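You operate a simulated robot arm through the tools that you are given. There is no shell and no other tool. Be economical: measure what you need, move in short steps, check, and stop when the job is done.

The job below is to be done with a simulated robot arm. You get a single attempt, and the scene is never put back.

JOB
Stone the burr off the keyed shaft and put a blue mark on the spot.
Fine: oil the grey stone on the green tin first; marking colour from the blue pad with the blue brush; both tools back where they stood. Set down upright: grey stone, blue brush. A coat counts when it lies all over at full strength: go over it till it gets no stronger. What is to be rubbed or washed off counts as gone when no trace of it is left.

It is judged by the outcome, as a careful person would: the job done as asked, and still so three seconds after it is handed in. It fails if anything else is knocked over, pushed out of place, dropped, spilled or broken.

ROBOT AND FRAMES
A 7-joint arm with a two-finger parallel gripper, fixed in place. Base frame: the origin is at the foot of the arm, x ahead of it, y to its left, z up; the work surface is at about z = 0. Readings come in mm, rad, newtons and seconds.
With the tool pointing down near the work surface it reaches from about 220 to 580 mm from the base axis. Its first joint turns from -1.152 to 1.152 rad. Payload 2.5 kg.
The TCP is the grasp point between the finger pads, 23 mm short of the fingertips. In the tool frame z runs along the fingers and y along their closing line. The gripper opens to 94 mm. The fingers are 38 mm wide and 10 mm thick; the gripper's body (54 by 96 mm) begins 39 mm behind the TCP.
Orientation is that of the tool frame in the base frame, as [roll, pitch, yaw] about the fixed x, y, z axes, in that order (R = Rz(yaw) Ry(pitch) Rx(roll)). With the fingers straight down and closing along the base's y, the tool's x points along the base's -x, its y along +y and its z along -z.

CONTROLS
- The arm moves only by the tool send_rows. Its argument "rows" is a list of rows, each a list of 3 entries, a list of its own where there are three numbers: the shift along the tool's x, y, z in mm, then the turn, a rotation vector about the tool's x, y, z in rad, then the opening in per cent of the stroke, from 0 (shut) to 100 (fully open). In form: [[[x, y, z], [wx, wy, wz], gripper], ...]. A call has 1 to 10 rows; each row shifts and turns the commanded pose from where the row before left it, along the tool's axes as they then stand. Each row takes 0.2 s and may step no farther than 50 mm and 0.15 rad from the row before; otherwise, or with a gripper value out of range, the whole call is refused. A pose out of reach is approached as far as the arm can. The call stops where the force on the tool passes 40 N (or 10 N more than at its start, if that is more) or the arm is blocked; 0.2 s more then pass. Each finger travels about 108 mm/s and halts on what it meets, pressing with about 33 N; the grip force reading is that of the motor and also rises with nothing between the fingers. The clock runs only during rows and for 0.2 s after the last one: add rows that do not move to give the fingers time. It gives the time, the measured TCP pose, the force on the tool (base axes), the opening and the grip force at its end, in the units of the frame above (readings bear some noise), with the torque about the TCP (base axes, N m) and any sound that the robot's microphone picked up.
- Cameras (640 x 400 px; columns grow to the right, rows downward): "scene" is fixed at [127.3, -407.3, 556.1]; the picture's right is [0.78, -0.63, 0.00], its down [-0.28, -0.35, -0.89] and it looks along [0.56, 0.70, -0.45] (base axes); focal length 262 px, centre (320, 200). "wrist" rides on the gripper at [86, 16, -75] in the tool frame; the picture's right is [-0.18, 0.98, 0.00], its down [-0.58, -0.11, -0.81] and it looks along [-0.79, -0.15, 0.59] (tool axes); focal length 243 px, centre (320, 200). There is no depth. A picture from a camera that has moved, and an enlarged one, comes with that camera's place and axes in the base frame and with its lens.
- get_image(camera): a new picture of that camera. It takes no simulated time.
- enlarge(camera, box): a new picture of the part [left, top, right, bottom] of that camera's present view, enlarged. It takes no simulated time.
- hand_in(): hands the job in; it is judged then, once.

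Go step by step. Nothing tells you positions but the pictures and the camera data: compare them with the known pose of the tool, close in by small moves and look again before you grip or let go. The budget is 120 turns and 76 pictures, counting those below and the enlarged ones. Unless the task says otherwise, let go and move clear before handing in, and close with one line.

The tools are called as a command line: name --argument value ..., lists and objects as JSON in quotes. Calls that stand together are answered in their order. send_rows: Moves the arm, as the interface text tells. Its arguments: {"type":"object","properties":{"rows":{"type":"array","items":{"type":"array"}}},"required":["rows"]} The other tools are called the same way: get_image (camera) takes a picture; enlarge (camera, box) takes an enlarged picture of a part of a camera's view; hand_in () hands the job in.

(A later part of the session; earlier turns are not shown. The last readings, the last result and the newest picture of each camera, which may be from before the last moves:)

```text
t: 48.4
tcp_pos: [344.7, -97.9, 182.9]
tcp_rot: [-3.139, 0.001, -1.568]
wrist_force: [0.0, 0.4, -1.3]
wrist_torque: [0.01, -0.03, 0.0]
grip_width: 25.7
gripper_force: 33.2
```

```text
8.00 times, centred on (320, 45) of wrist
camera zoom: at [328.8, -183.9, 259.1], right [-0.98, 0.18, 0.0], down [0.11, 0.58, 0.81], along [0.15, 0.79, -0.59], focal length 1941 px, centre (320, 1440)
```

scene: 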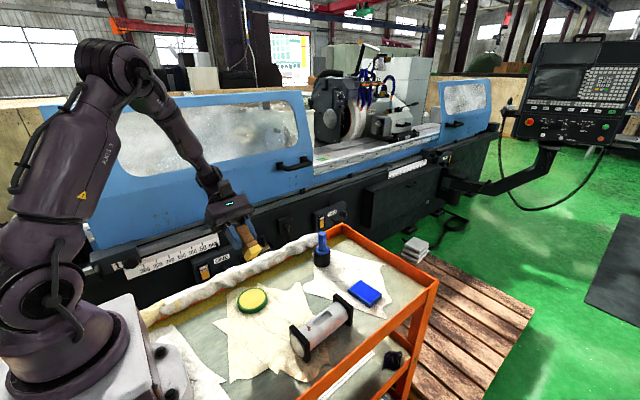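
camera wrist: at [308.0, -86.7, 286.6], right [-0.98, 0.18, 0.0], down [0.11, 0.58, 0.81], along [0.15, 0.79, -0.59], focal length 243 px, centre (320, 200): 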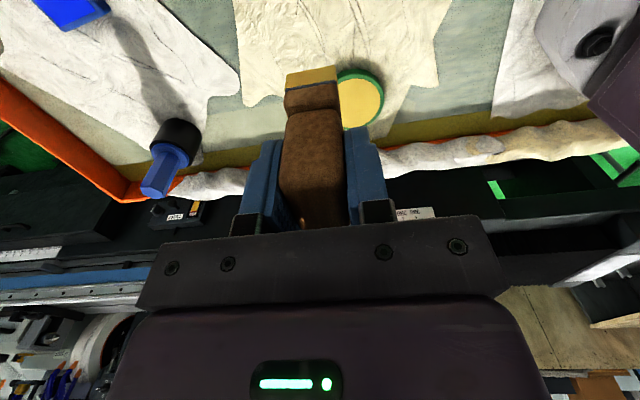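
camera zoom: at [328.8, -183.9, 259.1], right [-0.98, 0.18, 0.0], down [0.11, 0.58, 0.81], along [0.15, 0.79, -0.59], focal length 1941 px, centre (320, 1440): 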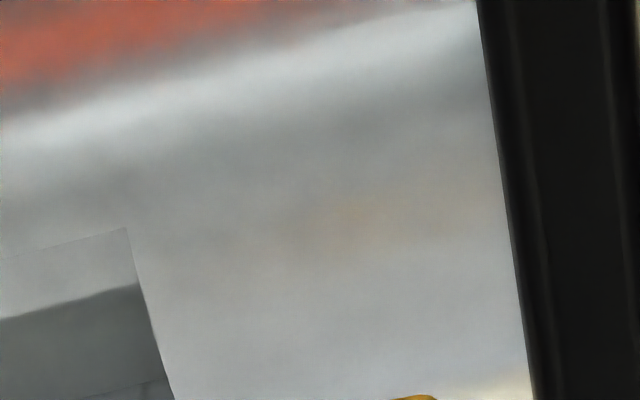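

The tint shifted with the camera, so it's only a reflection and the burr is gone. I'll return the stone to its place.

send_rows --rows '[[[0, 0, 0], [0, 0, -0.083], 15], [[-44, -24, 0], [0, 0, 0], 15], [[-44, -24, 0], [0, 0, 0], 15], [[-44, -24, 0], [0, 0, 0], 15], [[-44, -24, 0], [0, 0, 0], 15], [[0, 0, 40], [0, 0, 0], 15], [[0, 0, 40], [0, 0, 0], 15], [[0, 0, 20], [0, 0, 0], 15], [[0, 0, 0], [0, 0, 0], 15], [[0, 0, 0], [0, 0, 0], 15]]'

enlarge --camera "scene" --box '[276, 252, 316, 292]'

```text
refused: row 2 steps farther than a row can; nothing moved
```

```text
10.00 times, centred on (296, 272) of scene
camera zoom: at [127.4, -407.3, 556.1], right [0.78, -0.63, 0.0], down [-0.28, -0.35, -0.89], along [0.56, 0.7, -0.45], focal length 2623 px, centre (560, -520)
```

zoom: 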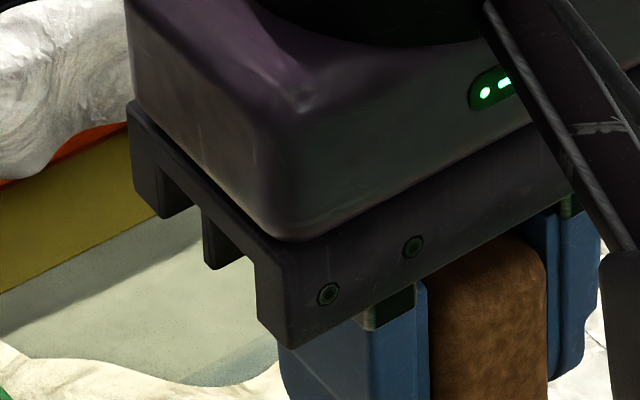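

send_rows --rows '[[[0, 0, 0], [0, 0, -0.083], 15], [[-36, -19.2, 0], [0, 0, 0], 15], [[-36, -19.3, 0], [0, 0, 0], 15], [[-36, -19.2, 0], [0, 0, 0], 15], [[-36, -19.3, 0], [0, 0, 0], 15], [[-33.6, -19.2, 0], [0, 0, 0], 15], [[0, 0, 45], [0, 0, 0], 15], [[0, 0, 45], [0, 0, 0], 15], [[0, 0, 20], [0, 0, 0], 15], [[0, 0, 0], [0, 0, 0], 15]]'

send_rows --rows '[[[0, 0, 0], [0, 0, 0], 15]]'

enlarge --camera "scene" --box '[276, 252, 316, 292]'

```text
t: 50.5
tcp_pos: [430.5, 91.9, 72.7]
tcp_rot: [-3.14, 0.0, -1.487]
wrist_force: [-1.5, 0.1, -1.9]
wrist_torque: [-0.02, 0.0, -0.04]
grip_width: 25.6
gripper_force: 32.8
```

```text
t: 51.0
tcp_pos: [429.5, 91.8, 72.5]
tcp_rot: [-3.139, 0.0, -1.486]
wrist_force: [-1.1, -0.1, -1.9]
wrist_torque: [-0.03, 0.01, 0.0]
grip_width: 25.8
gripper_force: 33.4
```

```text
10.00 times, centred on (296, 272) of scene
camera zoom: at [127.4, -407.3, 556.1], right [0.78, -0.63, 0.0], down [-0.28, -0.35, -0.89], along [0.56, 0.7, -0.45], focal length 2623 px, centre (560, -520)
```

zoom: 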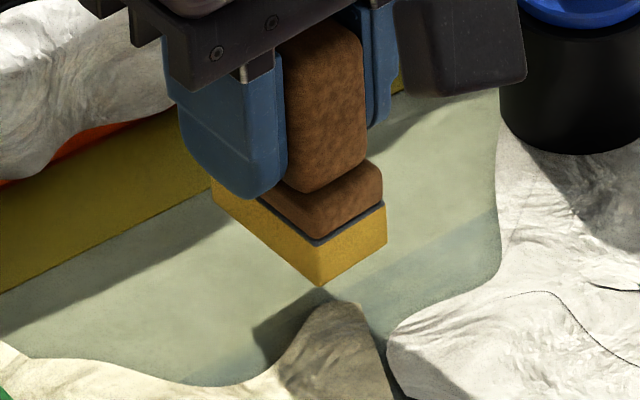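

Front corner is a few mm off the original. Correcting and lowering closer.

send_rows --rows '[[[4.1, 4.9, 8], [0, 0, 0], 15], [[0, 0, 7], [0, 0, 0], 15], [[0, 0, 0], [0, 0, 0], 15], [[0, 0, 0], [0, 0, 0], 15]]'

enlarge --camera "scene" --box '[276, 252, 316, 292]'

```text
t: 52.0
tcp_pos: [421.2, 86.2, 58.3]
tcp_rot: [-3.139, -0.001, -1.487]
wrist_force: [0.2, -0.5, -1.5]
wrist_torque: [0.01, -0.01, -0.02]
grip_width: 25.8
gripper_force: 32.9
```

```text
10.00 times, centred on (296, 272) of scene
camera zoom: at [127.3, -407.3, 556.1], right [0.78, -0.63, 0.0], down [-0.28, -0.35, -0.89], along [0.56, 0.7, -0.45], focal length 2623 px, centre (560, -520)
```

zoom: 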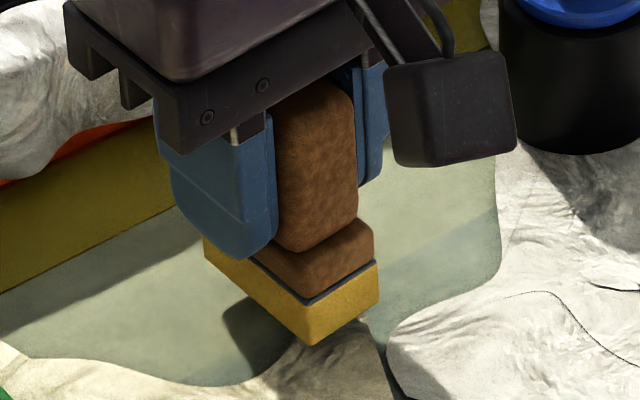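

The corners line up with the original once lowered. Lowering until contact.

send_rows --rows '[[[0, 0, 3], [0, 0, 0], 15], [[0, 0, 1.5], [0, 0, 0], 15], [[0, 0, 0], [0, 0, 0], 15], [[0, 0, 0], [0, 0, 0], 15]]'

```text
t: 53.0
tcp_pos: [421.8, 86.1, 56.0]
tcp_rot: [-3.14, 0.0, -1.486]
wrist_force: [0.6, -0.4, -0.3]
wrist_torque: [-0.01, -0.01, 0.0]
grip_width: 25.8
gripper_force: 32.7
```

send_rows --rows '[[[0, 0, 1.0], [0, 0, 0], 15], [[0, 0, 0], [0, 0, 0], 15]]'

enlarge --camera "scene" --box '[276, 252, 316, 292]'

```text
t: 53.5
tcp_pos: [421.4, 86.3, 53.2]
tcp_rot: [-3.14, 0.001, -1.489]
wrist_force: [-0.1, -0.3, -1.3]
wrist_torque: [0.02, -0.01, 0.02]
grip_width: 25.8
gripper_force: 33.5
```

```text
10.00 times, centred on (296, 272) of scene
camera zoom: at [127.3, -407.3, 556.1], right [0.78, -0.63, 0.0], down [-0.28, -0.35, -0.89], along [0.56, 0.7, -0.45], focal length 2623 px, centre (560, -520)
```

zoom: 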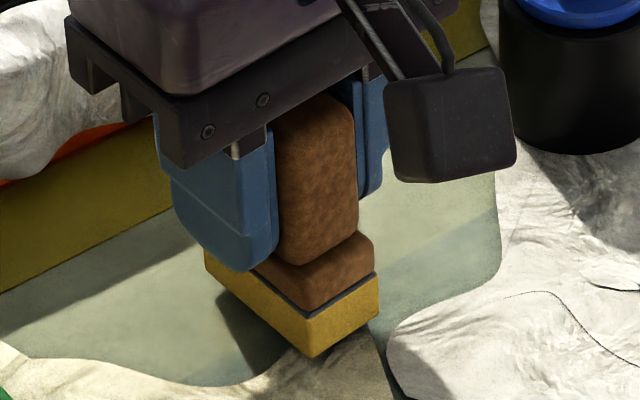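

send_rows --rows '[[[0, 0, 0.8], [0, 0, 0], 15], [[0, 0, 0.8], [0, 0, 0], 15], [[0, 0, 0], [0, 0, 0], 15]]'

```text
t: 54.4
tcp_pos: [422.9, 85.7, 52.5]
tcp_rot: [-3.14, 0.0, -1.487]
wrist_force: [0.2, -0.2, -1.4]
wrist_torque: [0.03, 0.01, 0.01]
grip_width: 25.9
gripper_force: 33.3
```

send_rows --rows '[[[0, 0, 0.7], [0, 0, 0], 15], [[0, 0, 0], [0, 0, 0], 15], [[0, 0, 0], [0, 0, 0], 15]]'

```text
t: 55.1
tcp_pos: [423.2, 85.7, 50.6]
tcp_rot: [-3.139, 0.0, -1.486]
wrist_force: [-0.5, 0.1, -2.4]
wrist_torque: [-0.04, 0.04, 0.01]
grip_width: 25.6
gripper_force: 33.1
```

send_rows --rows '[[[0, 0, 0.6], [0, 0, 0], 15], [[0, 0, 0.6], [0, 0, 0], 15], [[0, 0, 0], [0, 0, 0], 15]]'

enlarge --camera "scene" --box '[276, 252, 316, 292]'

```text
t: 56.0
tcp_pos: [422.7, 86.2, 50.2]
tcp_rot: [-3.142, 0.001, -1.487]
wrist_force: [0.4, 0.3, -1.3]
wrist_torque: [0.01, 0.01, 0.01]
grip_width: 25.9
gripper_force: 32.9
```

```text
10.00 times, centred on (296, 272) of scene
camera zoom: at [127.3, -407.3, 556.1], right [0.78, -0.63, 0.0], down [-0.28, -0.35, -0.89], along [0.56, 0.7, -0.45], focal length 2623 px, centre (560, -520)
```

zoom: 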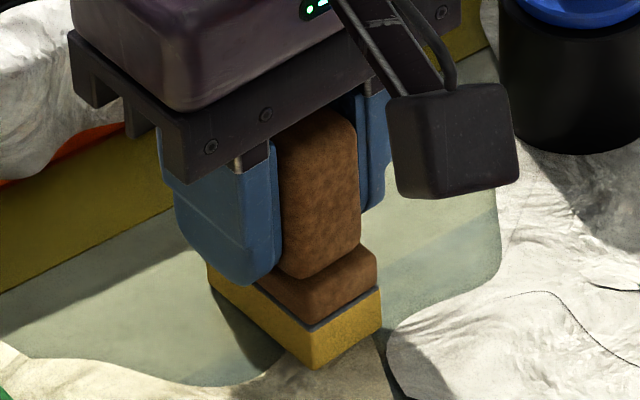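

send_rows --rows '[[[0, 0, 0.6], [0, 0, 0], 15], [[0, 0, 0], [0, 0, 0], 15], [[0, 0, 0], [0, 0, 0], 15]]'

```text
t: 56.8
tcp_pos: [421.4, 84.8, 49.2]
tcp_rot: [-3.139, -0.001, -1.488]
wrist_force: [-0.4, -0.7, 2.2]
wrist_torque: [0.06, 0.06, -0.01]
grip_width: 26.0
gripper_force: 33.0
```

Touching, but about 3.5 mm short in y. I'll lift slightly, shift and lower again.

send_rows --rows '[[[0, 0, -2.5], [0, 0, 0], 15], [[-3.4, -1.3, 0], [0, 0, 0], 15], [[0, 0, 0], [0, 0, 0], 15], [[0, 0, 1.5], [0, 0, 0], 15], [[0, 0, 0.8], [0, 0, 0], 15], [[0, 0, 0], [0, 0, 0], 15]]'

enlarge --camera "scene" --box '[276, 252, 316, 292]'

```text
t: 58.1
tcp_pos: [422.8, 89.6, 49.1]
tcp_rot: [-3.14, 0.001, -1.488]
wrist_force: [-1.5, -0.4, -0.3]
wrist_torque: [-0.01, 0.03, -0.01]
grip_width: 25.6
gripper_force: 33.0
```

```text
10.00 times, centred on (296, 272) of scene
camera zoom: at [127.3, -407.3, 556.1], right [0.78, -0.63, 0.0], down [-0.28, -0.35, -0.89], along [0.56, 0.7, -0.45], focal length 2623 px, centre (560, -520)
```

zoom: 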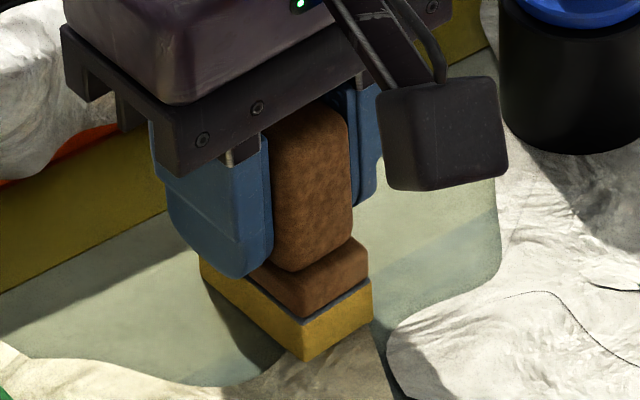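

Within about 1.5 mm of where it stood. I'll settle and release.

send_rows --rows '[[[0, -1, 0.4], [0, 0, 0], 15], [[0, 0, 0], [0, 0, 0], 20], [[0, 0, 0], [0, 0, 0], 28], [[0, 0, 0], [0, 0, 0], 32], [[0, 0, 0], [0, 0, 0], 40], [[0, 0, 0], [0, 0, 0], 50], [[0, 0, 0], [0, 0, 0], 50]]'

send_rows --rows '[[[0, 0, -20], [0, 0, 0], 50], [[0, 0, -40], [0, 0, 0], 50], [[0, 0, -50], [0, 0, 0], 50], [[0, 0, -40], [0, 0, 0], 50], [[0, 0, -10], [0, 0, 0.083], 50], [[0, 0, 0], [0, 0, 0], 50]]'

enlarge --camera "scene" --box '[276, 252, 316, 292]'

get_image --camera "wrist"

```text
t: 59.8
tcp_pos: [423.9, 89.9, 49.0]
tcp_rot: [-3.14, 0.0, -1.487]
wrist_force: [0.4, 0.8, 0.3]
wrist_torque: [0.02, -0.02, -0.01]
grip_width: 46.9
gripper_force: 0.1
```

```text
t: 61.1
tcp_pos: [424.3, 89.0, 211.0]
tcp_rot: [-3.141, 0.0, -1.572]
wrist_force: [-0.1, 0.3, -0.8]
wrist_torque: [-0.02, 0.0, -0.01]
grip_width: 47.1
gripper_force: 0.1
```

```text
10.00 times, centred on (296, 272) of scene
camera zoom: at [127.3, -407.3, 556.1], right [0.78, -0.63, 0.0], down [-0.28, -0.35, -0.89], along [0.56, 0.7, -0.45], focal length 2623 px, centre (560, -520)
```

zoom: 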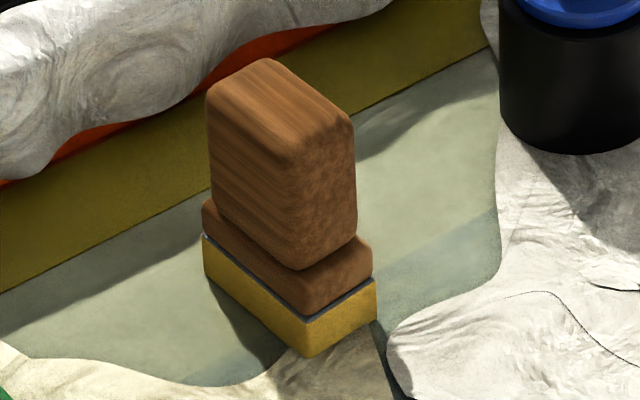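

```text
31 pictures are left
camera wrist: at [407.6, 2.8, 286.4], right [-0.98, 0.18, 0.0], down [0.11, 0.58, 0.81], along [0.15, 0.79, -0.59], focal length 243 px, centre (320, 200)
```

wrist: 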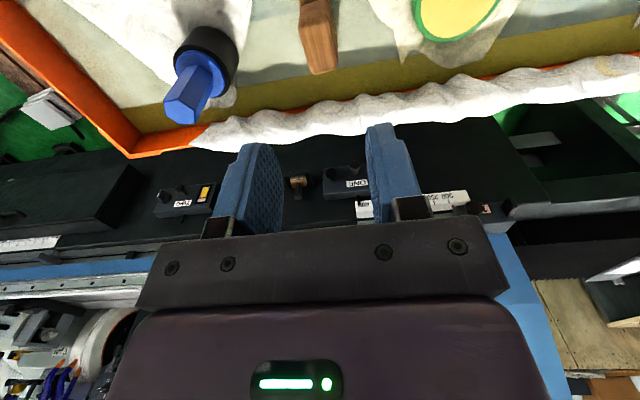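

The stone is back within a millimetre of its place. Next is the brush: I'll move so the camera can see the hex handle's orientation.

send_rows --rows '[[[18, -40, 0], [0, 0, 0], 60], [[18, -40, 0], [0, 0, 0], 60], [[13, -40, 0], [0, 0, 0], 60], [[0, 0, 10], [0, 0, 0], 60], [[0, 0, 0], [0, 0, 0], 60]]'

enlarge --camera "wrist" --box '[240, 20, 400, 180]'

```text
t: 62.4
tcp_pos: [544.7, 37.7, 200.0]
tcp_rot: [-3.14, 0.0, -1.568]
wrist_force: [-0.2, 0.0, 0.3]
wrist_torque: [0.01, 0.01, -0.03]
grip_width: 56.5
gripper_force: 0.0
```

```text
2.50 times, centred on (320, 100) of wrist
camera zoom: at [528.5, -47.7, 274.3], right [-0.98, 0.18, 0.0], down [0.11, 0.58, 0.81], along [0.15, 0.79, -0.59], focal length 606 px, centre (320, 450)
```

zoom: 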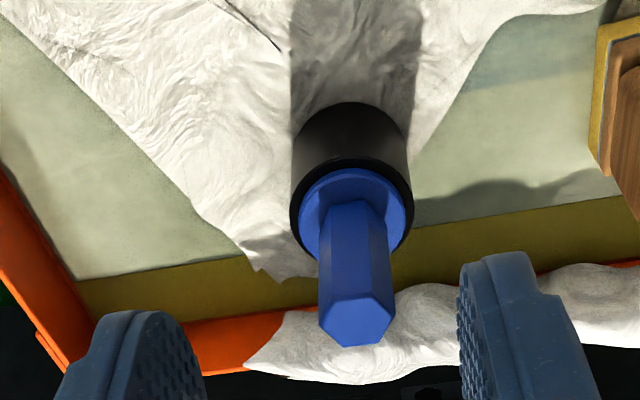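

The hex flats face about 26°, 86° and 146°. I'll turn the tool 34° so the fingers close on the 146° flats and go above the brush axis at about (543,99).

send_rows --rows '[[[-31, 1, 0], [0, 0, 0.149], 60], [[0, 0, 0], [0, 0, 0.149], 60], [[0, 0, 0], [0, 0, 0.149], 60], [[0, 0, 0], [0, 0, 0.149], 60], [[0, 0, 0], [0, 0, 0], 60], [[0, 0, 0], [0, 0, 0], 60]]'

enlarge --camera "wrist" --box '[240, 20, 400, 180]'

```text
t: 63.8
tcp_pos: [543.3, 69.6, 199.9]
tcp_rot: [-3.139, 0.001, -2.166]
wrist_force: [-0.5, 0.2, -0.8]
wrist_torque: [-0.01, -0.02, 0.01]
grip_width: 56.3
gripper_force: 0.1
```

```text
2.50 times, centred on (320, 100) of wrist
camera zoom: at [480.4, 8.6, 274.3], right [-0.71, 0.7, 0.0], down [0.41, 0.42, 0.81], along [0.57, 0.57, -0.59], focal length 606 px, centre (320, 450)
```

zoom: 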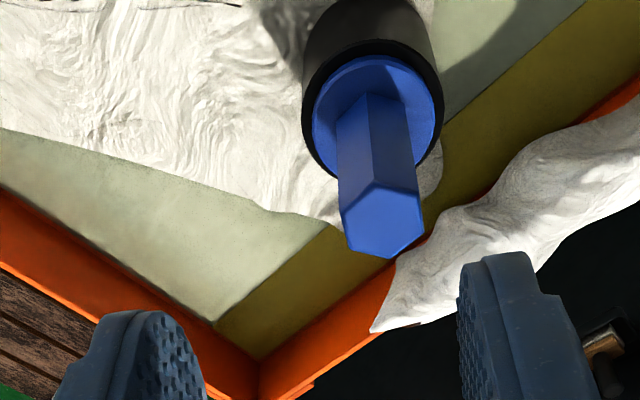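

The axis is confirmed near (543,98.5). Fine yaw tweak, then move above it and check at z=140.

send_rows --rows '[[[-12.3, 7.6, 0], [0, 0, -0.05], 60], [[-12.3, 7.7, 0], [0, 0, 0], 60], [[0, 0, 30], [0, 0, 0], 60], [[0, 0, 30], [0, 0, 0], 60], [[0, 0, 0], [0, 0, 0], 60], [[0, 0, 0], [0, 0, 0], 60]]'

enlarge --camera "wrist" --box '[220, 40, 420, 240]'

```text
t: 65.2
tcp_pos: [542.2, 100.8, 138.3]
tcp_rot: [-3.14, 0.003, -2.116]
wrist_force: [0.2, -0.4, 0.3]
wrist_torque: [0.01, -0.02, 0.01]
grip_width: 56.6
gripper_force: 0.2
```

```text
2.00 times, centred on (320, 140) of wrist
camera zoom: at [483.5, 35.1, 213.3], right [-0.75, 0.67, 0.0], down [0.39, 0.44, 0.81], along [0.54, 0.6, -0.59], focal length 485 px, centre (320, 320)
```

zoom: 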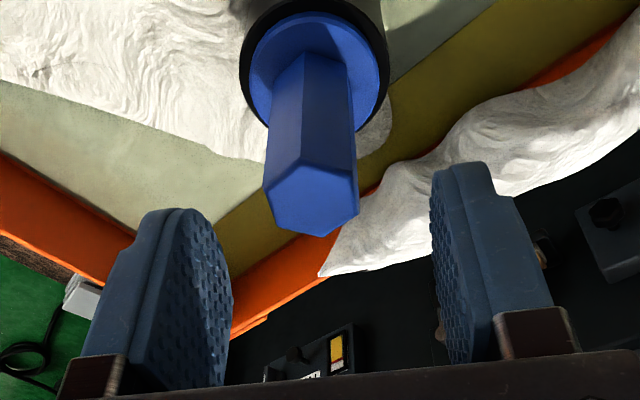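

Aligned with the flats. Adjust 2 mm and descend to z≈84, then close.

send_rows --rows '[[[1.5, -2, 0], [0, 0, 0], 60], [[0, 0, 20], [0, 0, 0], 60], [[0, 0, 20], [0, 0, 0], 60], [[0, 0, 14], [0, 0, 0], 60], [[0, 0, 0], [0, 0, 0], 60], [[0, 0, 0], [0, 0, 0], 45], [[0, 0, 0], [0, 0, 0], 30], [[0, 0, 0], [0, 0, 0], 15], [[0, 0, 0], [0, 0, 0], 15], [[0, 0, 0], [0, 0, 0], 15]]'

enlarge --camera "scene" --box '[290, 200, 360, 280]'

```text
t: 67.3
tcp_pos: [543.8, 98.7, 86.0]
tcp_rot: [-3.141, 0.002, -2.116]
wrist_force: [1.1, 0.6, 0.0]
wrist_torque: [0.05, -0.03, -0.01]
grip_width: 23.2
gripper_force: 33.4
```

```text
5.00 times, centred on (325, 240) of scene
camera zoom: at [127.3, -407.3, 556.1], right [0.78, -0.63, 0.0], down [-0.28, -0.35, -0.89], along [0.56, 0.7, -0.45], focal length 1312 px, centre (295, 0)
```

zoom: 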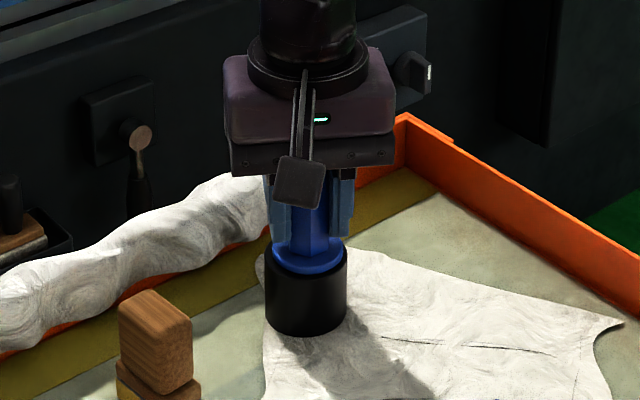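

Gripped on the flats (23.2 mm). Lift straight up and check the pot stays.

send_rows --rows '[[[0, 0, -10], [0, 0, 0], 15], [[0, 0, -20], [0, 0, 0], 15], [[0, 0, -30], [0, 0, 0], 15], [[0, 0, -30], [0, 0, 0], 15], [[0, 0, 0], [0, 0, 0], 15]]'

enlarge --camera "scene" --box '[290, 200, 360, 280]'

```text
t: 68.5
tcp_pos: [543.8, 98.1, 176.2]
tcp_rot: [-3.14, 0.002, -2.117]
wrist_force: [-0.6, -0.4, -0.9]
wrist_torque: [0.03, 0.0, -0.01]
grip_width: 23.6
gripper_force: 33.1
```

```text
5.00 times, centred on (325, 240) of scene
camera zoom: at [127.3, -407.3, 556.1], right [0.78, -0.63, 0.0], down [-0.28, -0.35, -0.89], along [0.56, 0.7, -0.45], focal length 1312 px, centre (295, 0)
```

zoom: 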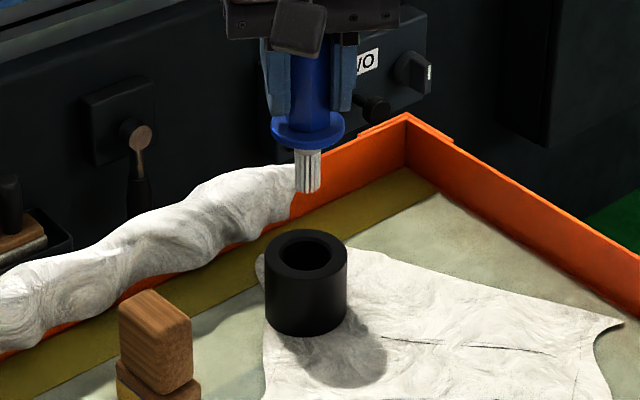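

The brush is out and the pot stayed put; the bristle tip is about 79 mm below the TCP. Moving over the blue pad at about (544.5,-78).

send_rows --rows '[[[37.6, -23.1, 0], [0, 0, 0], 15], [[37.6, -23.1, 0], [0, 0, 0], 15], [[37.6, -23, 0], [0, 0, 0], 15], [[37.5, -23.1, 0], [0, 0, 0], 15], [[0, 0, 30], [0, 0, 0], 15], [[0, 0, 20], [0, 0, 0], 15], [[0, 0, 0], [0, 0, 0], 15], [[0, 0, 0], [0, 0, 0], 15]]'

enlarge --camera "wrist" --box '[220, 0, 420, 160]'

enlarge --camera "scene" --box '[330, 240, 400, 320]'

```text
t: 70.3
tcp_pos: [544.5, -78.9, 125.6]
tcp_rot: [-3.14, 0.001, -2.117]
wrist_force: [0.4, -0.1, -0.9]
wrist_torque: [0.0, 0.03, 0.02]
grip_width: 23.7
gripper_force: 32.7
```

```text
2.50 times, centred on (320, 80) of wrist
camera zoom: at [485.2, -144.3, 199.6], right [-0.75, 0.67, 0.0], down [0.39, 0.44, 0.81], along [0.54, 0.6, -0.59], focal length 606 px, centre (320, 500)
```

zoom: 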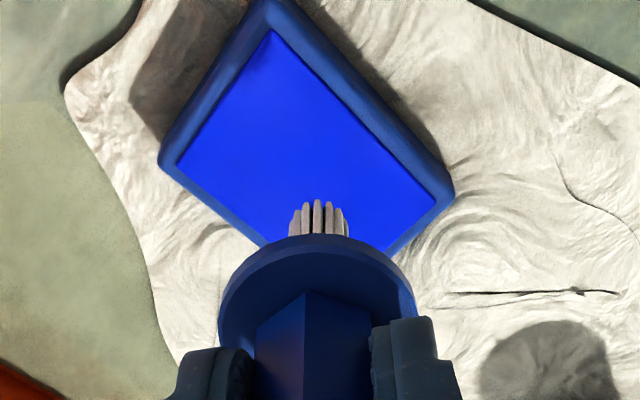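

```text
5.00 times, centred on (365, 280) of scene
camera zoom: at [127.3, -407.3, 556.1], right [0.78, -0.63, 0.0], down [-0.28, -0.35, -0.89], along [0.56, 0.7, -0.45], focal length 1312 px, centre (95, -200)
```

zoom: 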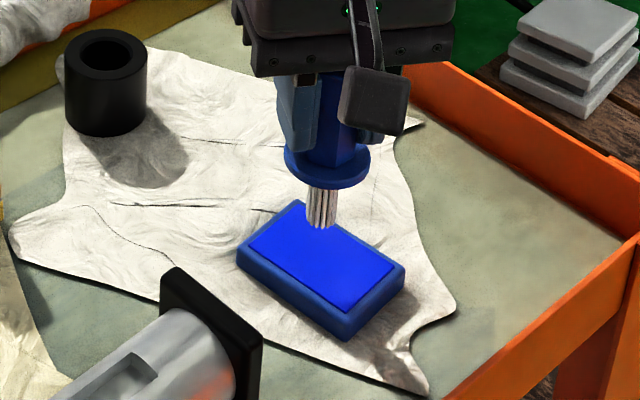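

The tip is over the ink. Lowering gradually to contact.

send_rows --rows '[[[1, -2, 15], [0, 0, 0], 15], [[0, 0, 10], [0, 0, 0], 15], [[0, 0, 3], [0, 0, 0], 15], [[0, 0, 0], [0, 0, 0], 15], [[0, 0, 0], [0, 0, 0], 15]]'

enlarge --camera "scene" --box '[340, 260, 400, 320]'

```text
t: 71.5
tcp_pos: [545.2, -81.4, 97.8]
tcp_rot: [-3.141, 0.001, -2.115]
wrist_force: [-0.7, 0.5, -1.1]
wrist_torque: [0.02, 0.01, 0.0]
grip_width: 23.3
gripper_force: 33.3
```

```text
6.67 times, centred on (370, 290) of scene
camera zoom: at [127.3, -407.3, 556.1], right [0.78, -0.63, 0.0], down [-0.28, -0.35, -0.89], along [0.56, 0.7, -0.45], focal length 1749 px, centre (-13, -400)
```

zoom: 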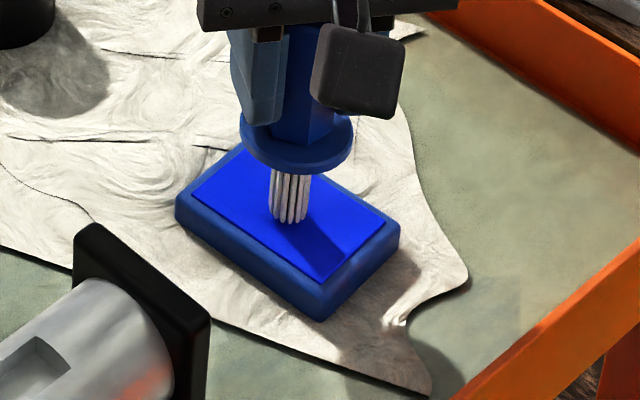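

send_rows --rows '[[[0, 0, 2], [0, 0, 0], 15], [[0, 0, 1], [0, 0, 0], 15], [[0, 0, 1], [0, 0, 0], 15], [[0, 0, 0], [0, 0, 0], 15]]'

```text
t: 72.5
tcp_pos: [545.9, -80.0, 93.8]
tcp_rot: [-3.14, 0.004, -2.115]
wrist_force: [-0.9, 0.8, 2.1]
wrist_torque: [0.02, 0.09, -0.02]
grip_width: 23.5
gripper_force: 32.9
```

Light contact at z≈94. Press 1 mm more and stir.

send_rows --rows '[[[0, 0, 1], [0, 0, 0], 15], [[5, 0, 0], [0, 0, 0], 15], [[-5, 5, 0], [0, 0, 0], 15], [[-5, -5, 0], [0, 0, 0], 15], [[5, -5, 0], [0, 0, 0], 15], [[5, 5, 0], [0, 0, 0], 15], [[-5, 5, 0], [0, 0, 0], 15], [[-5, -5, 0], [0, 0, 0], 15], [[5, -5, 0], [0, 0, 0], 15], [[0, 5, 0], [0, 0, 0], 15]]'

send_rows --rows '[[[5, 0, 0], [0, 0, 0], 15], [[-5, 5, 0], [0, 0, 0], 15], [[-5, -5, 0], [0, 0, 0], 15], [[5, -5, 0], [0, 0, 0], 15], [[0, 5, 0], [0, 0, 0], 15], [[0, 0, -20], [0, 0, 0], 15], [[0, 0, -40], [0, 0, 0], 15], [[0, 0, -40], [0, 0, 0], 15], [[0, 0, 0], [0, 0, 0], 15]]'

enlarge --camera "scene" --box '[340, 220, 400, 310]'

```text
t: 74.8
tcp_pos: [547.5, -81.4, 94.3]
tcp_rot: [-3.136, 0.001, -2.117]
wrist_force: [5.3, -1.1, 12.5]
wrist_torque: [-0.04, -0.32, 0.04]
grip_width: 23.4
gripper_force: 32.9
```

```text
t: 76.8
tcp_pos: [547.5, -81.0, 194.5]
tcp_rot: [-3.14, 0.001, -2.116]
wrist_force: [0.3, -0.1, -0.3]
wrist_torque: [0.01, 0.0, 0.02]
grip_width: 23.5
gripper_force: 33.3
```

```text
4.44 times, centred on (370, 265) of scene
camera zoom: at [127.3, -407.3, 556.1], right [0.78, -0.63, 0.0], down [-0.28, -0.35, -0.89], along [0.56, 0.7, -0.45], focal length 1166 px, centre (98, -89)
```

zoom: 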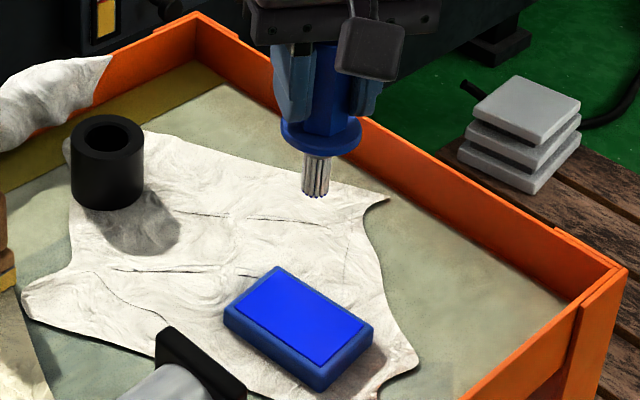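

The bristle tip is blue. Moving over the burr's spot at (344.5,-95.5).

send_rows --rows '[[[23.6, 33.2, 0], [0, 0, 0], 15], [[23.6, 33.2, 0], [0, 0, 0], 15], [[23.6, 33.2, 0], [0, 0, 0], 15], [[23.6, 33.1, 0], [0, 0, 0], 15], [[23.6, 33.1, 0], [0, 0, 0], 15], [[0, 0, 30], [0, 0, 0], 15], [[0, 0, 0], [0, 0, 0], 15], [[0, 0, 0], [0, 0, 0], 15]]'

enlarge --camera "wrist" --box '[220, 0, 420, 160]'

enlarge --camera "scene" --box '[280, 270, 360, 360]'

```text
t: 78.5
tcp_pos: [342.5, -95.9, 159.6]
tcp_rot: [-3.141, 0.002, -2.116]
wrist_force: [0.8, 0.3, -0.5]
wrist_torque: [0.0, -0.03, -0.01]
grip_width: 23.2
gripper_force: 33.4
```

```text
2.50 times, centred on (320, 80) of wrist
camera zoom: at [283.6, -160.9, 234.6], right [-0.75, 0.67, 0.0], down [0.39, 0.44, 0.81], along [0.54, 0.6, -0.59], focal length 606 px, centre (320, 500)
```

zoom: 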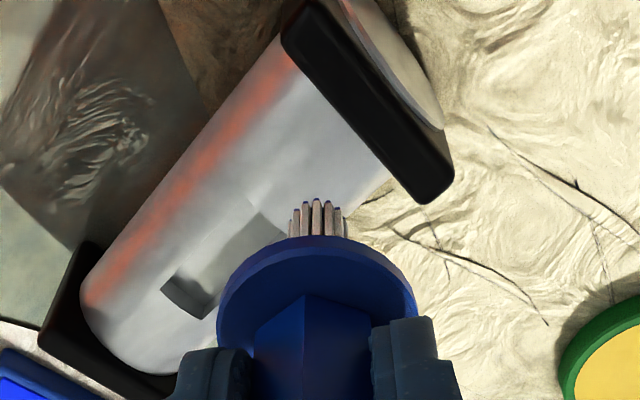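

```text
4.44 times, centred on (320, 315) of scene
camera zoom: at [127.3, -407.3, 556.1], right [0.78, -0.63, 0.0], down [-0.28, -0.35, -0.89], along [0.56, 0.7, -0.45], focal length 1166 px, centre (320, -311)
```

zoom: 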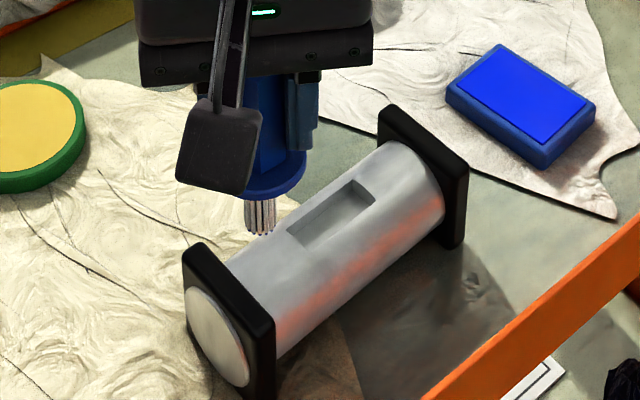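

The shaft hasn't moved and the tip is above the spot. Lowering to contact.

send_rows --rows '[[[-1.2, -1, 15], [0, 0, 0], 15], [[0, 0, 6], [0, 0, 0], 15], [[0, 0, 2], [0, 0, 0], 15], [[0, 0, 1], [0, 0, 0], 15], [[0, 0, 0], [0, 0, 0], 15]]'

```text
t: 79.8
tcp_pos: [344.3, -94.9, 137.4]
tcp_rot: [-3.14, 0.001, -2.117]
wrist_force: [-0.1, 0.1, -0.6]
wrist_torque: [0.01, 0.01, 0.04]
grip_width: 23.5
gripper_force: 33.0
```

send_rows --rows '[[[0, 0, 1], [0, 0, 0], 15], [[0, 0, 1], [0, 0, 0], 15], [[0, 0, 1], [0, 0, 0], 15], [[0, 0, 0], [0, 0, 0], 15]]'

```text
t: 80.8
tcp_pos: [346.2, -94.8, 134.3]
tcp_rot: [-3.139, 0.002, -2.115]
wrist_force: [0.4, 0.0, -0.6]
wrist_torque: [0.03, 0.01, 0.02]
grip_width: 23.3
gripper_force: 33.0
```

send_rows --rows '[[[0, 0, 1], [0, 0, 0], 15], [[0, 0, 1], [0, 0, 0], 15], [[0, 0, 0.5], [0, 0, 0], 15], [[0, 0, 0], [0, 0, 0], 15]]'

```text
t: 81.8
tcp_pos: [345.0, -94.5, 131.5]
tcp_rot: [-3.14, 0.001, -2.115]
wrist_force: [-0.2, -0.1, 0.0]
wrist_torque: [0.02, 0.02, 0.0]
grip_width: 23.2
gripper_force: 32.9
```

send_rows --rows '[[[0, 0, 1], [0, 0, 0], 15], [[0, 0, 0.5], [0, 0, 0], 15], [[0, 0, 0], [0, 0, 0], 15]]'

```text
t: 82.5
tcp_pos: [344.6, -94.8, 131.9]
tcp_rot: [-3.139, 0.001, -2.116]
wrist_force: [-4.8, 1.1, 13.4]
wrist_torque: [0.08, 0.23, -0.03]
grip_width: 23.4
gripper_force: 32.8
```

Contact. Brushing over the spot in short strokes.

send_rows --rows '[[[-4.3, 2.6, 0.4], [0, 0, 0], 15], [[4.3, -2.6, -0.4], [0, 0, 0], 15], [[4.3, -2.6, 0.4], [0, 0, 0], 15], [[-1.6, -2.6, 0], [0, 0, 0], 15], [[-4.3, 2.6, -0.4], [0, 0, 0], 15], [[-4.3, 2.6, 0.4], [0, 0, 0], 15], [[3.2, 5.2, 0], [0, 0, 0], 15], [[4.3, -2.6, -0.4], [0, 0, 0], 15], [[4.3, -2.6, 0.4], [0, 0, 0], 15], [[-5.9, 0, -0.4], [0, 0, 0], 15]]'

send_rows --rows '[[[0, 0, -40], [0, 0, 0], 15], [[0, 0, -30], [0, 0, 0], 15], [[30, 0, 0], [0, 0, 0], 15], [[0, 0, 0], [0, 0, 0], 15]]'

enlarge --camera "wrist" --box '[240, 0, 400, 120]'

enlarge --camera "scene" --box '[285, 290, 345, 350]'

```text
t: 84.8
tcp_pos: [344.2, -95.3, 131.3]
tcp_rot: [-3.14, 0.002, -2.115]
wrist_force: [0.7, 0.9, -0.9]
wrist_torque: [0.01, 0.0, 0.02]
grip_width: 23.4
gripper_force: 32.7
```

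```text
t: 85.8
tcp_pos: [328.4, -120.6, 203.1]
tcp_rot: [-3.139, 0.001, -2.114]
wrist_force: [-1.1, -0.7, -0.8]
wrist_torque: [0.0, -0.02, 0.0]
grip_width: 23.3
gripper_force: 33.3
```

```text
3.33 times, centred on (320, 60) of wrist
camera zoom: at [270.0, -185.5, 278.4], right [-0.74, 0.67, 0.0], down [0.39, 0.44, 0.81], along [0.54, 0.6, -0.59], focal length 809 px, centre (320, 667)
```

zoom: 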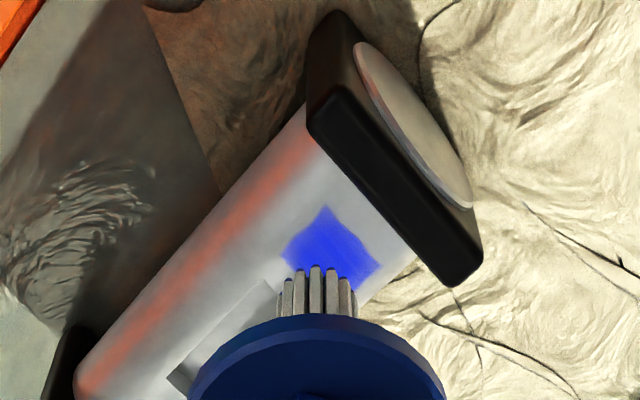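

```text
6.67 times, centred on (315, 320) of scene
camera zoom: at [127.3, -407.3, 556.1], right [0.78, -0.63, 0.0], down [-0.28, -0.35, -0.89], along [0.56, 0.7, -0.45], focal length 1749 px, centre (353, -600)
```

zoom: 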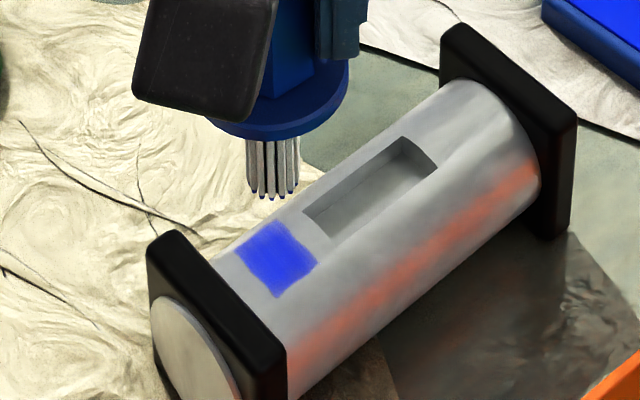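

The mark covers the spot but is streaky with soft edges. I'll re-ink and go over it again.

send_rows --rows '[[[-29.5, -33.2, 0], [0, 0, 0], 15], [[-29.5, -33.2, 0], [0, 0, 0], 15], [[-29.5, -33.2, 0], [0, 0, 0], 15], [[-29.5, -33.2, 0], [0, 0, 0], 15], [[-29.5, -33.2, 0], [0, 0, 0], 15], [[0, 0, 45], [0, 0, 0], 15], [[0, 0, 45], [0, 0, 0], 15], [[0, 0, 12], [0, 0, 0], 15], [[0, 0, 0], [0, 0, 0], 15], [[0, 0, 0], [0, 0, 0], 15]]'

```text
t: 88.0
tcp_pos: [549.7, -80.4, 100.6]
tcp_rot: [3.141, 0.002, -2.115]
wrist_force: [0.7, 0.3, -0.7]
wrist_torque: [-0.03, 0.03, 0.0]
grip_width: 23.2
gripper_force: 32.9
```

send_rows --rows '[[[0, 0, 4], [0, 0, 0], 15], [[0, 0, 1.5], [0, 0, 0], 15], [[0, 0, 1], [0, 0, 0], 15], [[0, 0, 0.7], [0, 0, 0], 15], [[0, 0, 0], [0, 0, 0], 15]]'

```text
t: 89.2
tcp_pos: [547.4, -78.4, 92.0]
tcp_rot: [-3.14, 0.001, -2.116]
wrist_force: [0.2, 0.5, -0.4]
wrist_torque: [0.0, -0.01, -0.01]
grip_width: 23.4
gripper_force: 32.4
```

send_rows --rows '[[[0, 0, 1], [0, 0, 0], 15], [[0, 0, 0.6], [0, 0, 0], 15], [[0, 0, 0], [0, 0, 0], 15]]'

```text
t: 90.0
tcp_pos: [548.5, -79.9, 91.9]
tcp_rot: [-3.137, 0.003, -2.116]
wrist_force: [-4.7, 0.9, 20.8]
wrist_torque: [0.16, 0.41, -0.06]
grip_width: 23.3
gripper_force: 33.4
```

send_rows --rows '[[[5, 0, -0.3], [0, 0, 0], 15], [[-5, 5, 0], [0, 0, 0], 15], [[-5, -5, 0], [0, 0, 0], 15], [[5, -5, 0], [0, 0, 0], 15], [[5, 5, 0], [0, 0, 0], 15], [[-5, 5, 0], [0, 0, 0], 15], [[-5, -5, 0], [0, 0, 0], 15], [[5, -5, 0], [0, 0, 0], 15], [[0, 5, 0], [0, 0, 0], 15]]'

send_rows --rows '[[[0, 0, -30], [0, 0, 0], 15], [[0, 0, -45], [0, 0, 0], 15], [[23.6, 33.2, 0], [0, 0, 0], 15], [[23.6, 33.2, 0], [0, 0, 0], 15], [[23.6, 33.2, 0], [0, 0, 0], 15], [[23.6, 33.1, 0], [0, 0, 0], 15], [[23.6, 33.1, 0], [0, 0, 0], 15], [[0, 0, 20], [0, 0, 0], 15], [[0, 0, 0], [0, 0, 0], 15], [[0, 0, 0], [0, 0, 0], 15]]'

```text
t: 92.0
tcp_pos: [548.5, -79.9, 90.5]
tcp_rot: [-3.139, 0.002, -2.115]
wrist_force: [0.3, 0.5, 0.4]
wrist_torque: [-0.02, 0.03, 0.03]
grip_width: 23.4
gripper_force: 32.9
```

```text
t: 94.2
tcp_pos: [344.5, -95.0, 142.8]
tcp_rot: [-3.14, 0.002, -2.115]
wrist_force: [-0.4, 0.4, -0.8]
wrist_torque: [0.0, -0.03, 0.0]
grip_width: 23.2
gripper_force: 33.2
```

send_rows --rows '[[[0, 0, 9], [0, 0, 0], 15], [[0, 0, 2], [0, 0, 0], 15], [[0, 0, 1], [0, 0, 0], 15], [[0, 0, 0.5], [0, 0, 0], 15], [[0, 0, 0], [0, 0, 0], 15]]'

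```text
t: 95.3
tcp_pos: [344.5, -95.6, 133.1]
tcp_rot: [-3.139, 0.002, -2.116]
wrist_force: [0.2, -0.2, -1.1]
wrist_torque: [-0.01, 0.0, 0.02]
grip_width: 23.3
gripper_force: 33.0
```

send_rows --rows '[[[0, 0, 1.5], [0, 0, 0], 15], [[0, 0, 1], [0, 0, 0], 15], [[0, 0, 0.7], [0, 0, 0], 15], [[0, 0, 0], [0, 0, 0], 15]]'

```text
t: 96.3
tcp_pos: [344.3, -94.4, 130.0]
tcp_rot: [-3.139, 0.002, -2.115]
wrist_force: [-0.5, -0.8, -0.9]
wrist_torque: [0.01, -0.03, 0.02]
grip_width: 23.2
gripper_force: 32.7
```

send_rows --rows '[[[0, 0, 1], [0, 0, 0], 15], [[0, 0, 0.7], [0, 0, 0], 15], [[0, 0, 0.5], [0, 0, 0], 15], [[0, 0, 0], [0, 0, 0], 15]]'

```text
t: 97.3
tcp_pos: [344.3, -93.7, 127.6]
tcp_rot: [-3.137, 0.002, -2.115]
wrist_force: [-1.1, -2.8, 9.9]
wrist_torque: [-0.28, 0.03, -0.04]
grip_width: 23.5
gripper_force: 33.2
```

Contact. Two rounds of strokes.

send_rows --rows '[[[-4.3, 2.6, 0.4], [0, 0, 0], 15], [[4.3, -2.6, -0.3], [0, 0, 0], 15], [[4.3, -2.6, 0.4], [0, 0, 0], 15], [[-1.6, -2.6, 0], [0, 0, 0], 15], [[-4.3, 2.6, -0.3], [0, 0, 0], 15], [[-4.3, 2.6, 0.4], [0, 0, 0], 15], [[3.2, 5.2, 0], [0, 0, 0], 15], [[4.3, -2.6, -0.3], [0, 0, 0], 15], [[4.3, -2.6, 0.4], [0, 0, 0], 15], [[-5.9, 0, -0.3], [0, 0, 0], 15]]'

send_rows --rows '[[[-4.3, 2.6, 0.3], [0, 0, 0], 15], [[4.3, -2.6, -0.3], [0, 0, 0], 15], [[4.3, -2.6, 0.3], [0, 0, 0], 15], [[-1.6, -2.6, 0], [0, 0, 0], 15], [[-4.3, 2.6, -0.3], [0, 0, 0], 15], [[-4.3, 2.6, 0.3], [0, 0, 0], 15], [[3.2, 5.2, 0], [0, 0, 0], 15], [[4.3, -2.6, -0.3], [0, 0, 0], 15], [[4.3, -2.6, 0.3], [0, 0, 0], 15], [[-5.9, 0, -0.3], [0, 0, 0], 15]]'

send_rows --rows '[[[0, 0, -40], [0, 0, 0], 15], [[0, 0, -30], [0, 0, 0], 15], [[30, 0, 0], [0, 0, 0], 15], [[0, 0, 0], [0, 0, 0], 15]]'

enlarge --camera "scene" --box '[285, 290, 345, 350]'

```text
t: 99.5
tcp_pos: [342.4, -95.9, 125.4]
tcp_rot: [-3.141, -0.002, -2.118]
wrist_force: [-2.3, -5.1, 13.6]
wrist_torque: [-0.29, 0.09, -0.01]
grip_width: 23.2
gripper_force: 32.8
```

```text
t: 101.8
tcp_pos: [344.2, -96.7, 127.0]
tcp_rot: [-3.141, 0.003, -2.115]
wrist_force: [-1.3, -0.2, -1.0]
wrist_torque: [-0.03, -0.01, 0.01]
grip_width: 23.3
gripper_force: 33.3
```

```text
t: 102.8
tcp_pos: [326.9, -122.2, 195.4]
tcp_rot: [-3.139, 0.002, -2.116]
wrist_force: [-1.3, 0.5, -0.3]
wrist_torque: [-0.02, -0.02, 0.01]
grip_width: 23.8
gripper_force: 33.6
```

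```text
6.67 times, centred on (315, 320) of scene
camera zoom: at [127.3, -407.3, 556.1], right [0.78, -0.63, 0.0], down [-0.28, -0.35, -0.89], along [0.56, 0.7, -0.45], focal length 1749 px, centre (353, -600)
```

zoom: 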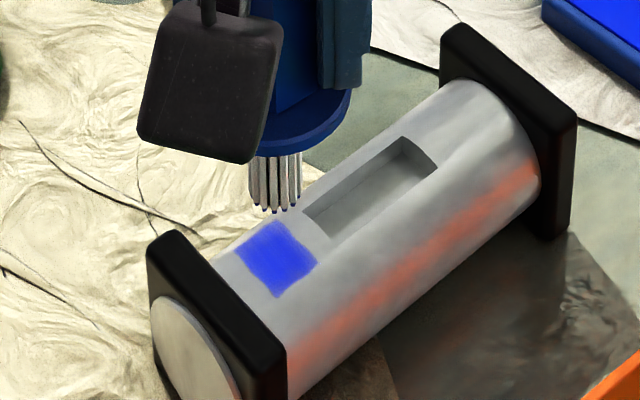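

enlarge --camera "scene" --box '[303, 318, 337, 338]'

```text
16.00 times, centred on (320, 328) of scene
camera zoom: at [127.3, -407.3, 556.1], right [0.78, -0.63, 0.0], down [-0.28, -0.35, -0.89], along [0.56, 0.7, -0.45], focal length 4197 px, centre (320, -1848)
```

zoom: 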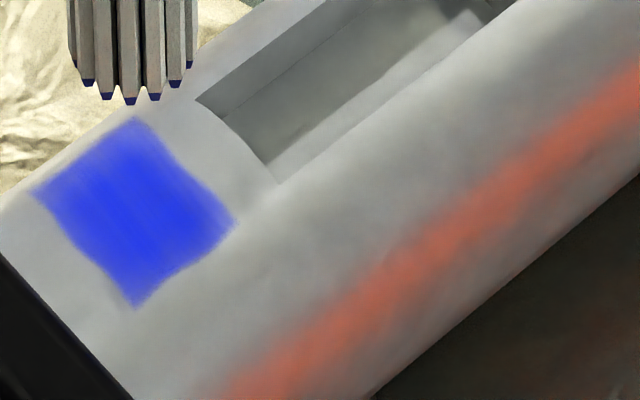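

The interior is nearly uniform and the edges a bit soft. One more slightly wider pass, then compare.

send_rows --rows '[[[-30, 0, 0], [0, 0, 0], 15], [[0, 0, 40], [0, 0, 0], 15], [[0, 0, 26], [0, 0, 0], 15], [[0, 0, 2], [0, 0, 0], 15], [[0, 0, 1], [0, 0, 0], 15], [[0, 0, 0], [0, 0, 0], 15]]'

```text
t: 104.2
tcp_pos: [343.1, -96.9, 127.8]
tcp_rot: [-3.14, 0.002, -2.116]
wrist_force: [0.5, 0.5, -0.9]
wrist_torque: [0.02, -0.02, 0.02]
grip_width: 23.4
gripper_force: 32.7
```

send_rows --rows '[[[0, 0, 1], [0, 0, 0], 15], [[0, 0, 0.8], [0, 0, 0], 15], [[0, 0, 0.6], [0, 0, 0], 15], [[0, 0, 0], [0, 0, 0], 15]]'

```text
t: 105.2
tcp_pos: [345.3, -96.5, 125.8]
tcp_rot: [-3.139, 0.004, -2.115]
wrist_force: [-3.3, -1.8, 14.5]
wrist_torque: [-0.21, 0.42, 0.03]
grip_width: 23.5
gripper_force: 33.3
```

send_rows --rows '[[[-6.8, 4.2, 0.8], [0, 0, 0], 15], [[-2.1, -3.4, 0], [0, 0, 0], 15], [[6.8, -4.2, -0.8], [0, 0, 0], 15], [[6.8, -4.2, 0.8], [0, 0, 0], 15], [[2.1, 3.4, 0], [0, 0, 0], 15], [[2.1, 3.4, 0], [0, 0, 0], 15], [[-6.8, 4.2, -0.8], [0, 0, 0], 15], [[-6.8, 4.2, 0.8], [0, 0, 0], 15], [[-2.1, -3.4, 0], [0, 0, 0], 15], [[6.8, -4.2, -0.8], [0, 0, 0], 15]]'

send_rows --rows '[[[-6.8, 4.2, 0.8], [0, 0, 0], 15], [[-2.1, -3.4, 0], [0, 0, 0], 15], [[6.8, -4.2, -0.8], [0, 0, 0], 15], [[6.8, -4.2, 0.8], [0, 0, 0], 15], [[2.1, 3.4, 0], [0, 0, 0], 15], [[2.1, 3.4, 0], [0, 0, 0], 15], [[-6.8, 4.2, -0.8], [0, 0, 0], 15], [[-6.8, 4.2, 0.8], [0, 0, 0], 15], [[-2.1, -3.4, 0], [0, 0, 0], 15], [[6.8, -4.2, -0.8], [0, 0, 0], 15]]'

send_rows --rows '[[[0, 0, -40], [0, 0, 0], 15], [[0, 0, -30], [0, 0, 0], 15], [[30, 0, 0], [0, 0, 0], 15], [[0, 0, 0], [0, 0, 0], 15]]'

enlarge --camera "scene" --box '[303, 318, 337, 338]'

```text
t: 107.3
tcp_pos: [345.1, -94.6, 124.6]
tcp_rot: [-3.139, 0.002, -2.115]
wrist_force: [0.7, 2.8, 6.0]
wrist_torque: [0.17, -0.09, 0.02]
grip_width: 23.4
gripper_force: 33.1
```

```text
t: 109.5
tcp_pos: [345.9, -95.4, 125.4]
tcp_rot: [-3.14, 0.001, -2.114]
wrist_force: [0.0, 0.3, 0.0]
wrist_torque: [-0.02, -0.01, 0.0]
grip_width: 23.6
gripper_force: 33.2
```

```text
t: 110.5
tcp_pos: [329.4, -122.7, 197.3]
tcp_rot: [-3.141, 0.001, -2.116]
wrist_force: [-0.3, 0.2, -0.7]
wrist_torque: [0.02, 0.0, -0.01]
grip_width: 23.4
gripper_force: 32.7
```

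```text
16.00 times, centred on (320, 328) of scene
camera zoom: at [127.3, -407.3, 556.1], right [0.78, -0.63, 0.0], down [-0.28, -0.35, -0.89], along [0.56, 0.7, -0.45], focal length 4197 px, centre (320, -1848)
```

zoom: 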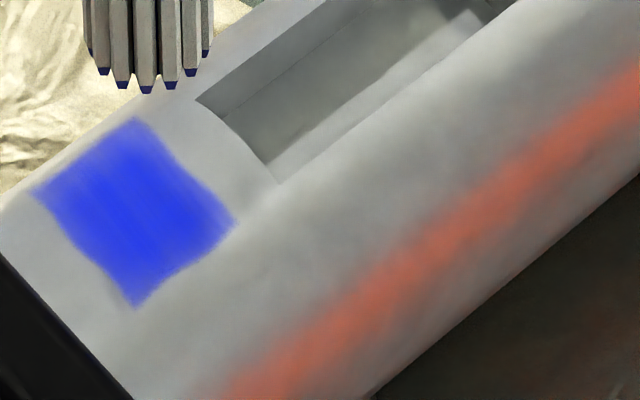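

No change, so the mark is at full strength. Returning the brush above its pot.

send_rows --rows '[[[-43, -9.7, 0], [0, 0, 0], 15], [[-43, -9.7, 0], [0, 0, 0], 15], [[-43, -9.7, 0], [0, 0, 0], 15], [[-43, -9.7, 0], [0, 0, 0], 15], [[-43, -9.7, 0], [0, 0, 0], 15], [[-43, -9.7, 0], [0, 0, 0], 15], [[-42.6, -9.8, 0], [0, 0, 0], 15], [[0, 0, 40], [0, 0, 0], 15], [[0, 0, 20], [0, 0, 0], 15], [[0, 0, 0], [0, 0, 0], 15]]'

send_rows --rows '[[[0, 0, 0], [0, 0, 0], 15]]'

enlarge --camera "wrist" --box '[220, 0, 420, 160]'

enlarge --camera "scene" --box '[290, 200, 360, 280]'

```text
t: 112.8
tcp_pos: [541.5, 100.8, 136.0]
tcp_rot: [-3.139, 0.002, -2.114]
wrist_force: [0.3, -0.7, -0.9]
wrist_torque: [0.02, -0.02, 0.02]
grip_width: 23.4
gripper_force: 32.9
```

```text
t: 113.2
tcp_pos: [542.2, 101.1, 136.3]
tcp_rot: [-3.141, 0.001, -2.115]
wrist_force: [0.8, -0.4, 0.3]
wrist_torque: [0.01, -0.02, 0.02]
grip_width: 23.8
gripper_force: 33.0
```

```text
2.50 times, centred on (320, 80) of wrist
camera zoom: at [482.8, 35.4, 210.6], right [-0.75, 0.67, 0.0], down [0.39, 0.44, 0.81], along [0.54, 0.6, -0.59], focal length 606 px, centre (320, 500)
```

zoom: 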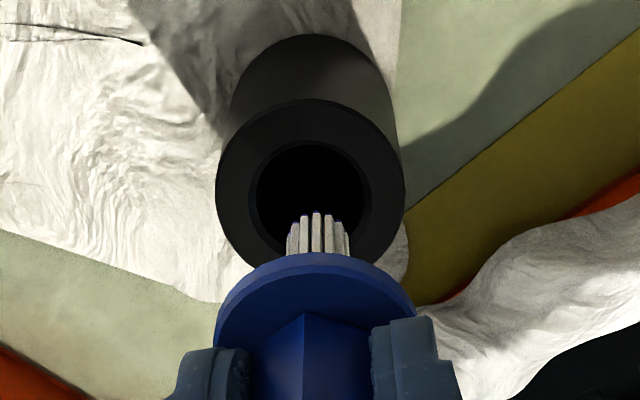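

```text
5.00 times, centred on (325, 240) of scene
camera zoom: at [127.3, -407.3, 556.1], right [0.78, -0.63, 0.0], down [-0.28, -0.35, -0.89], along [0.56, 0.7, -0.45], focal length 1312 px, centre (295, 0)
```

zoom: 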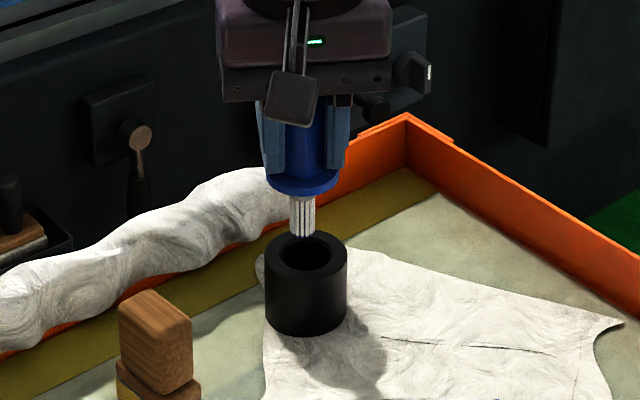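

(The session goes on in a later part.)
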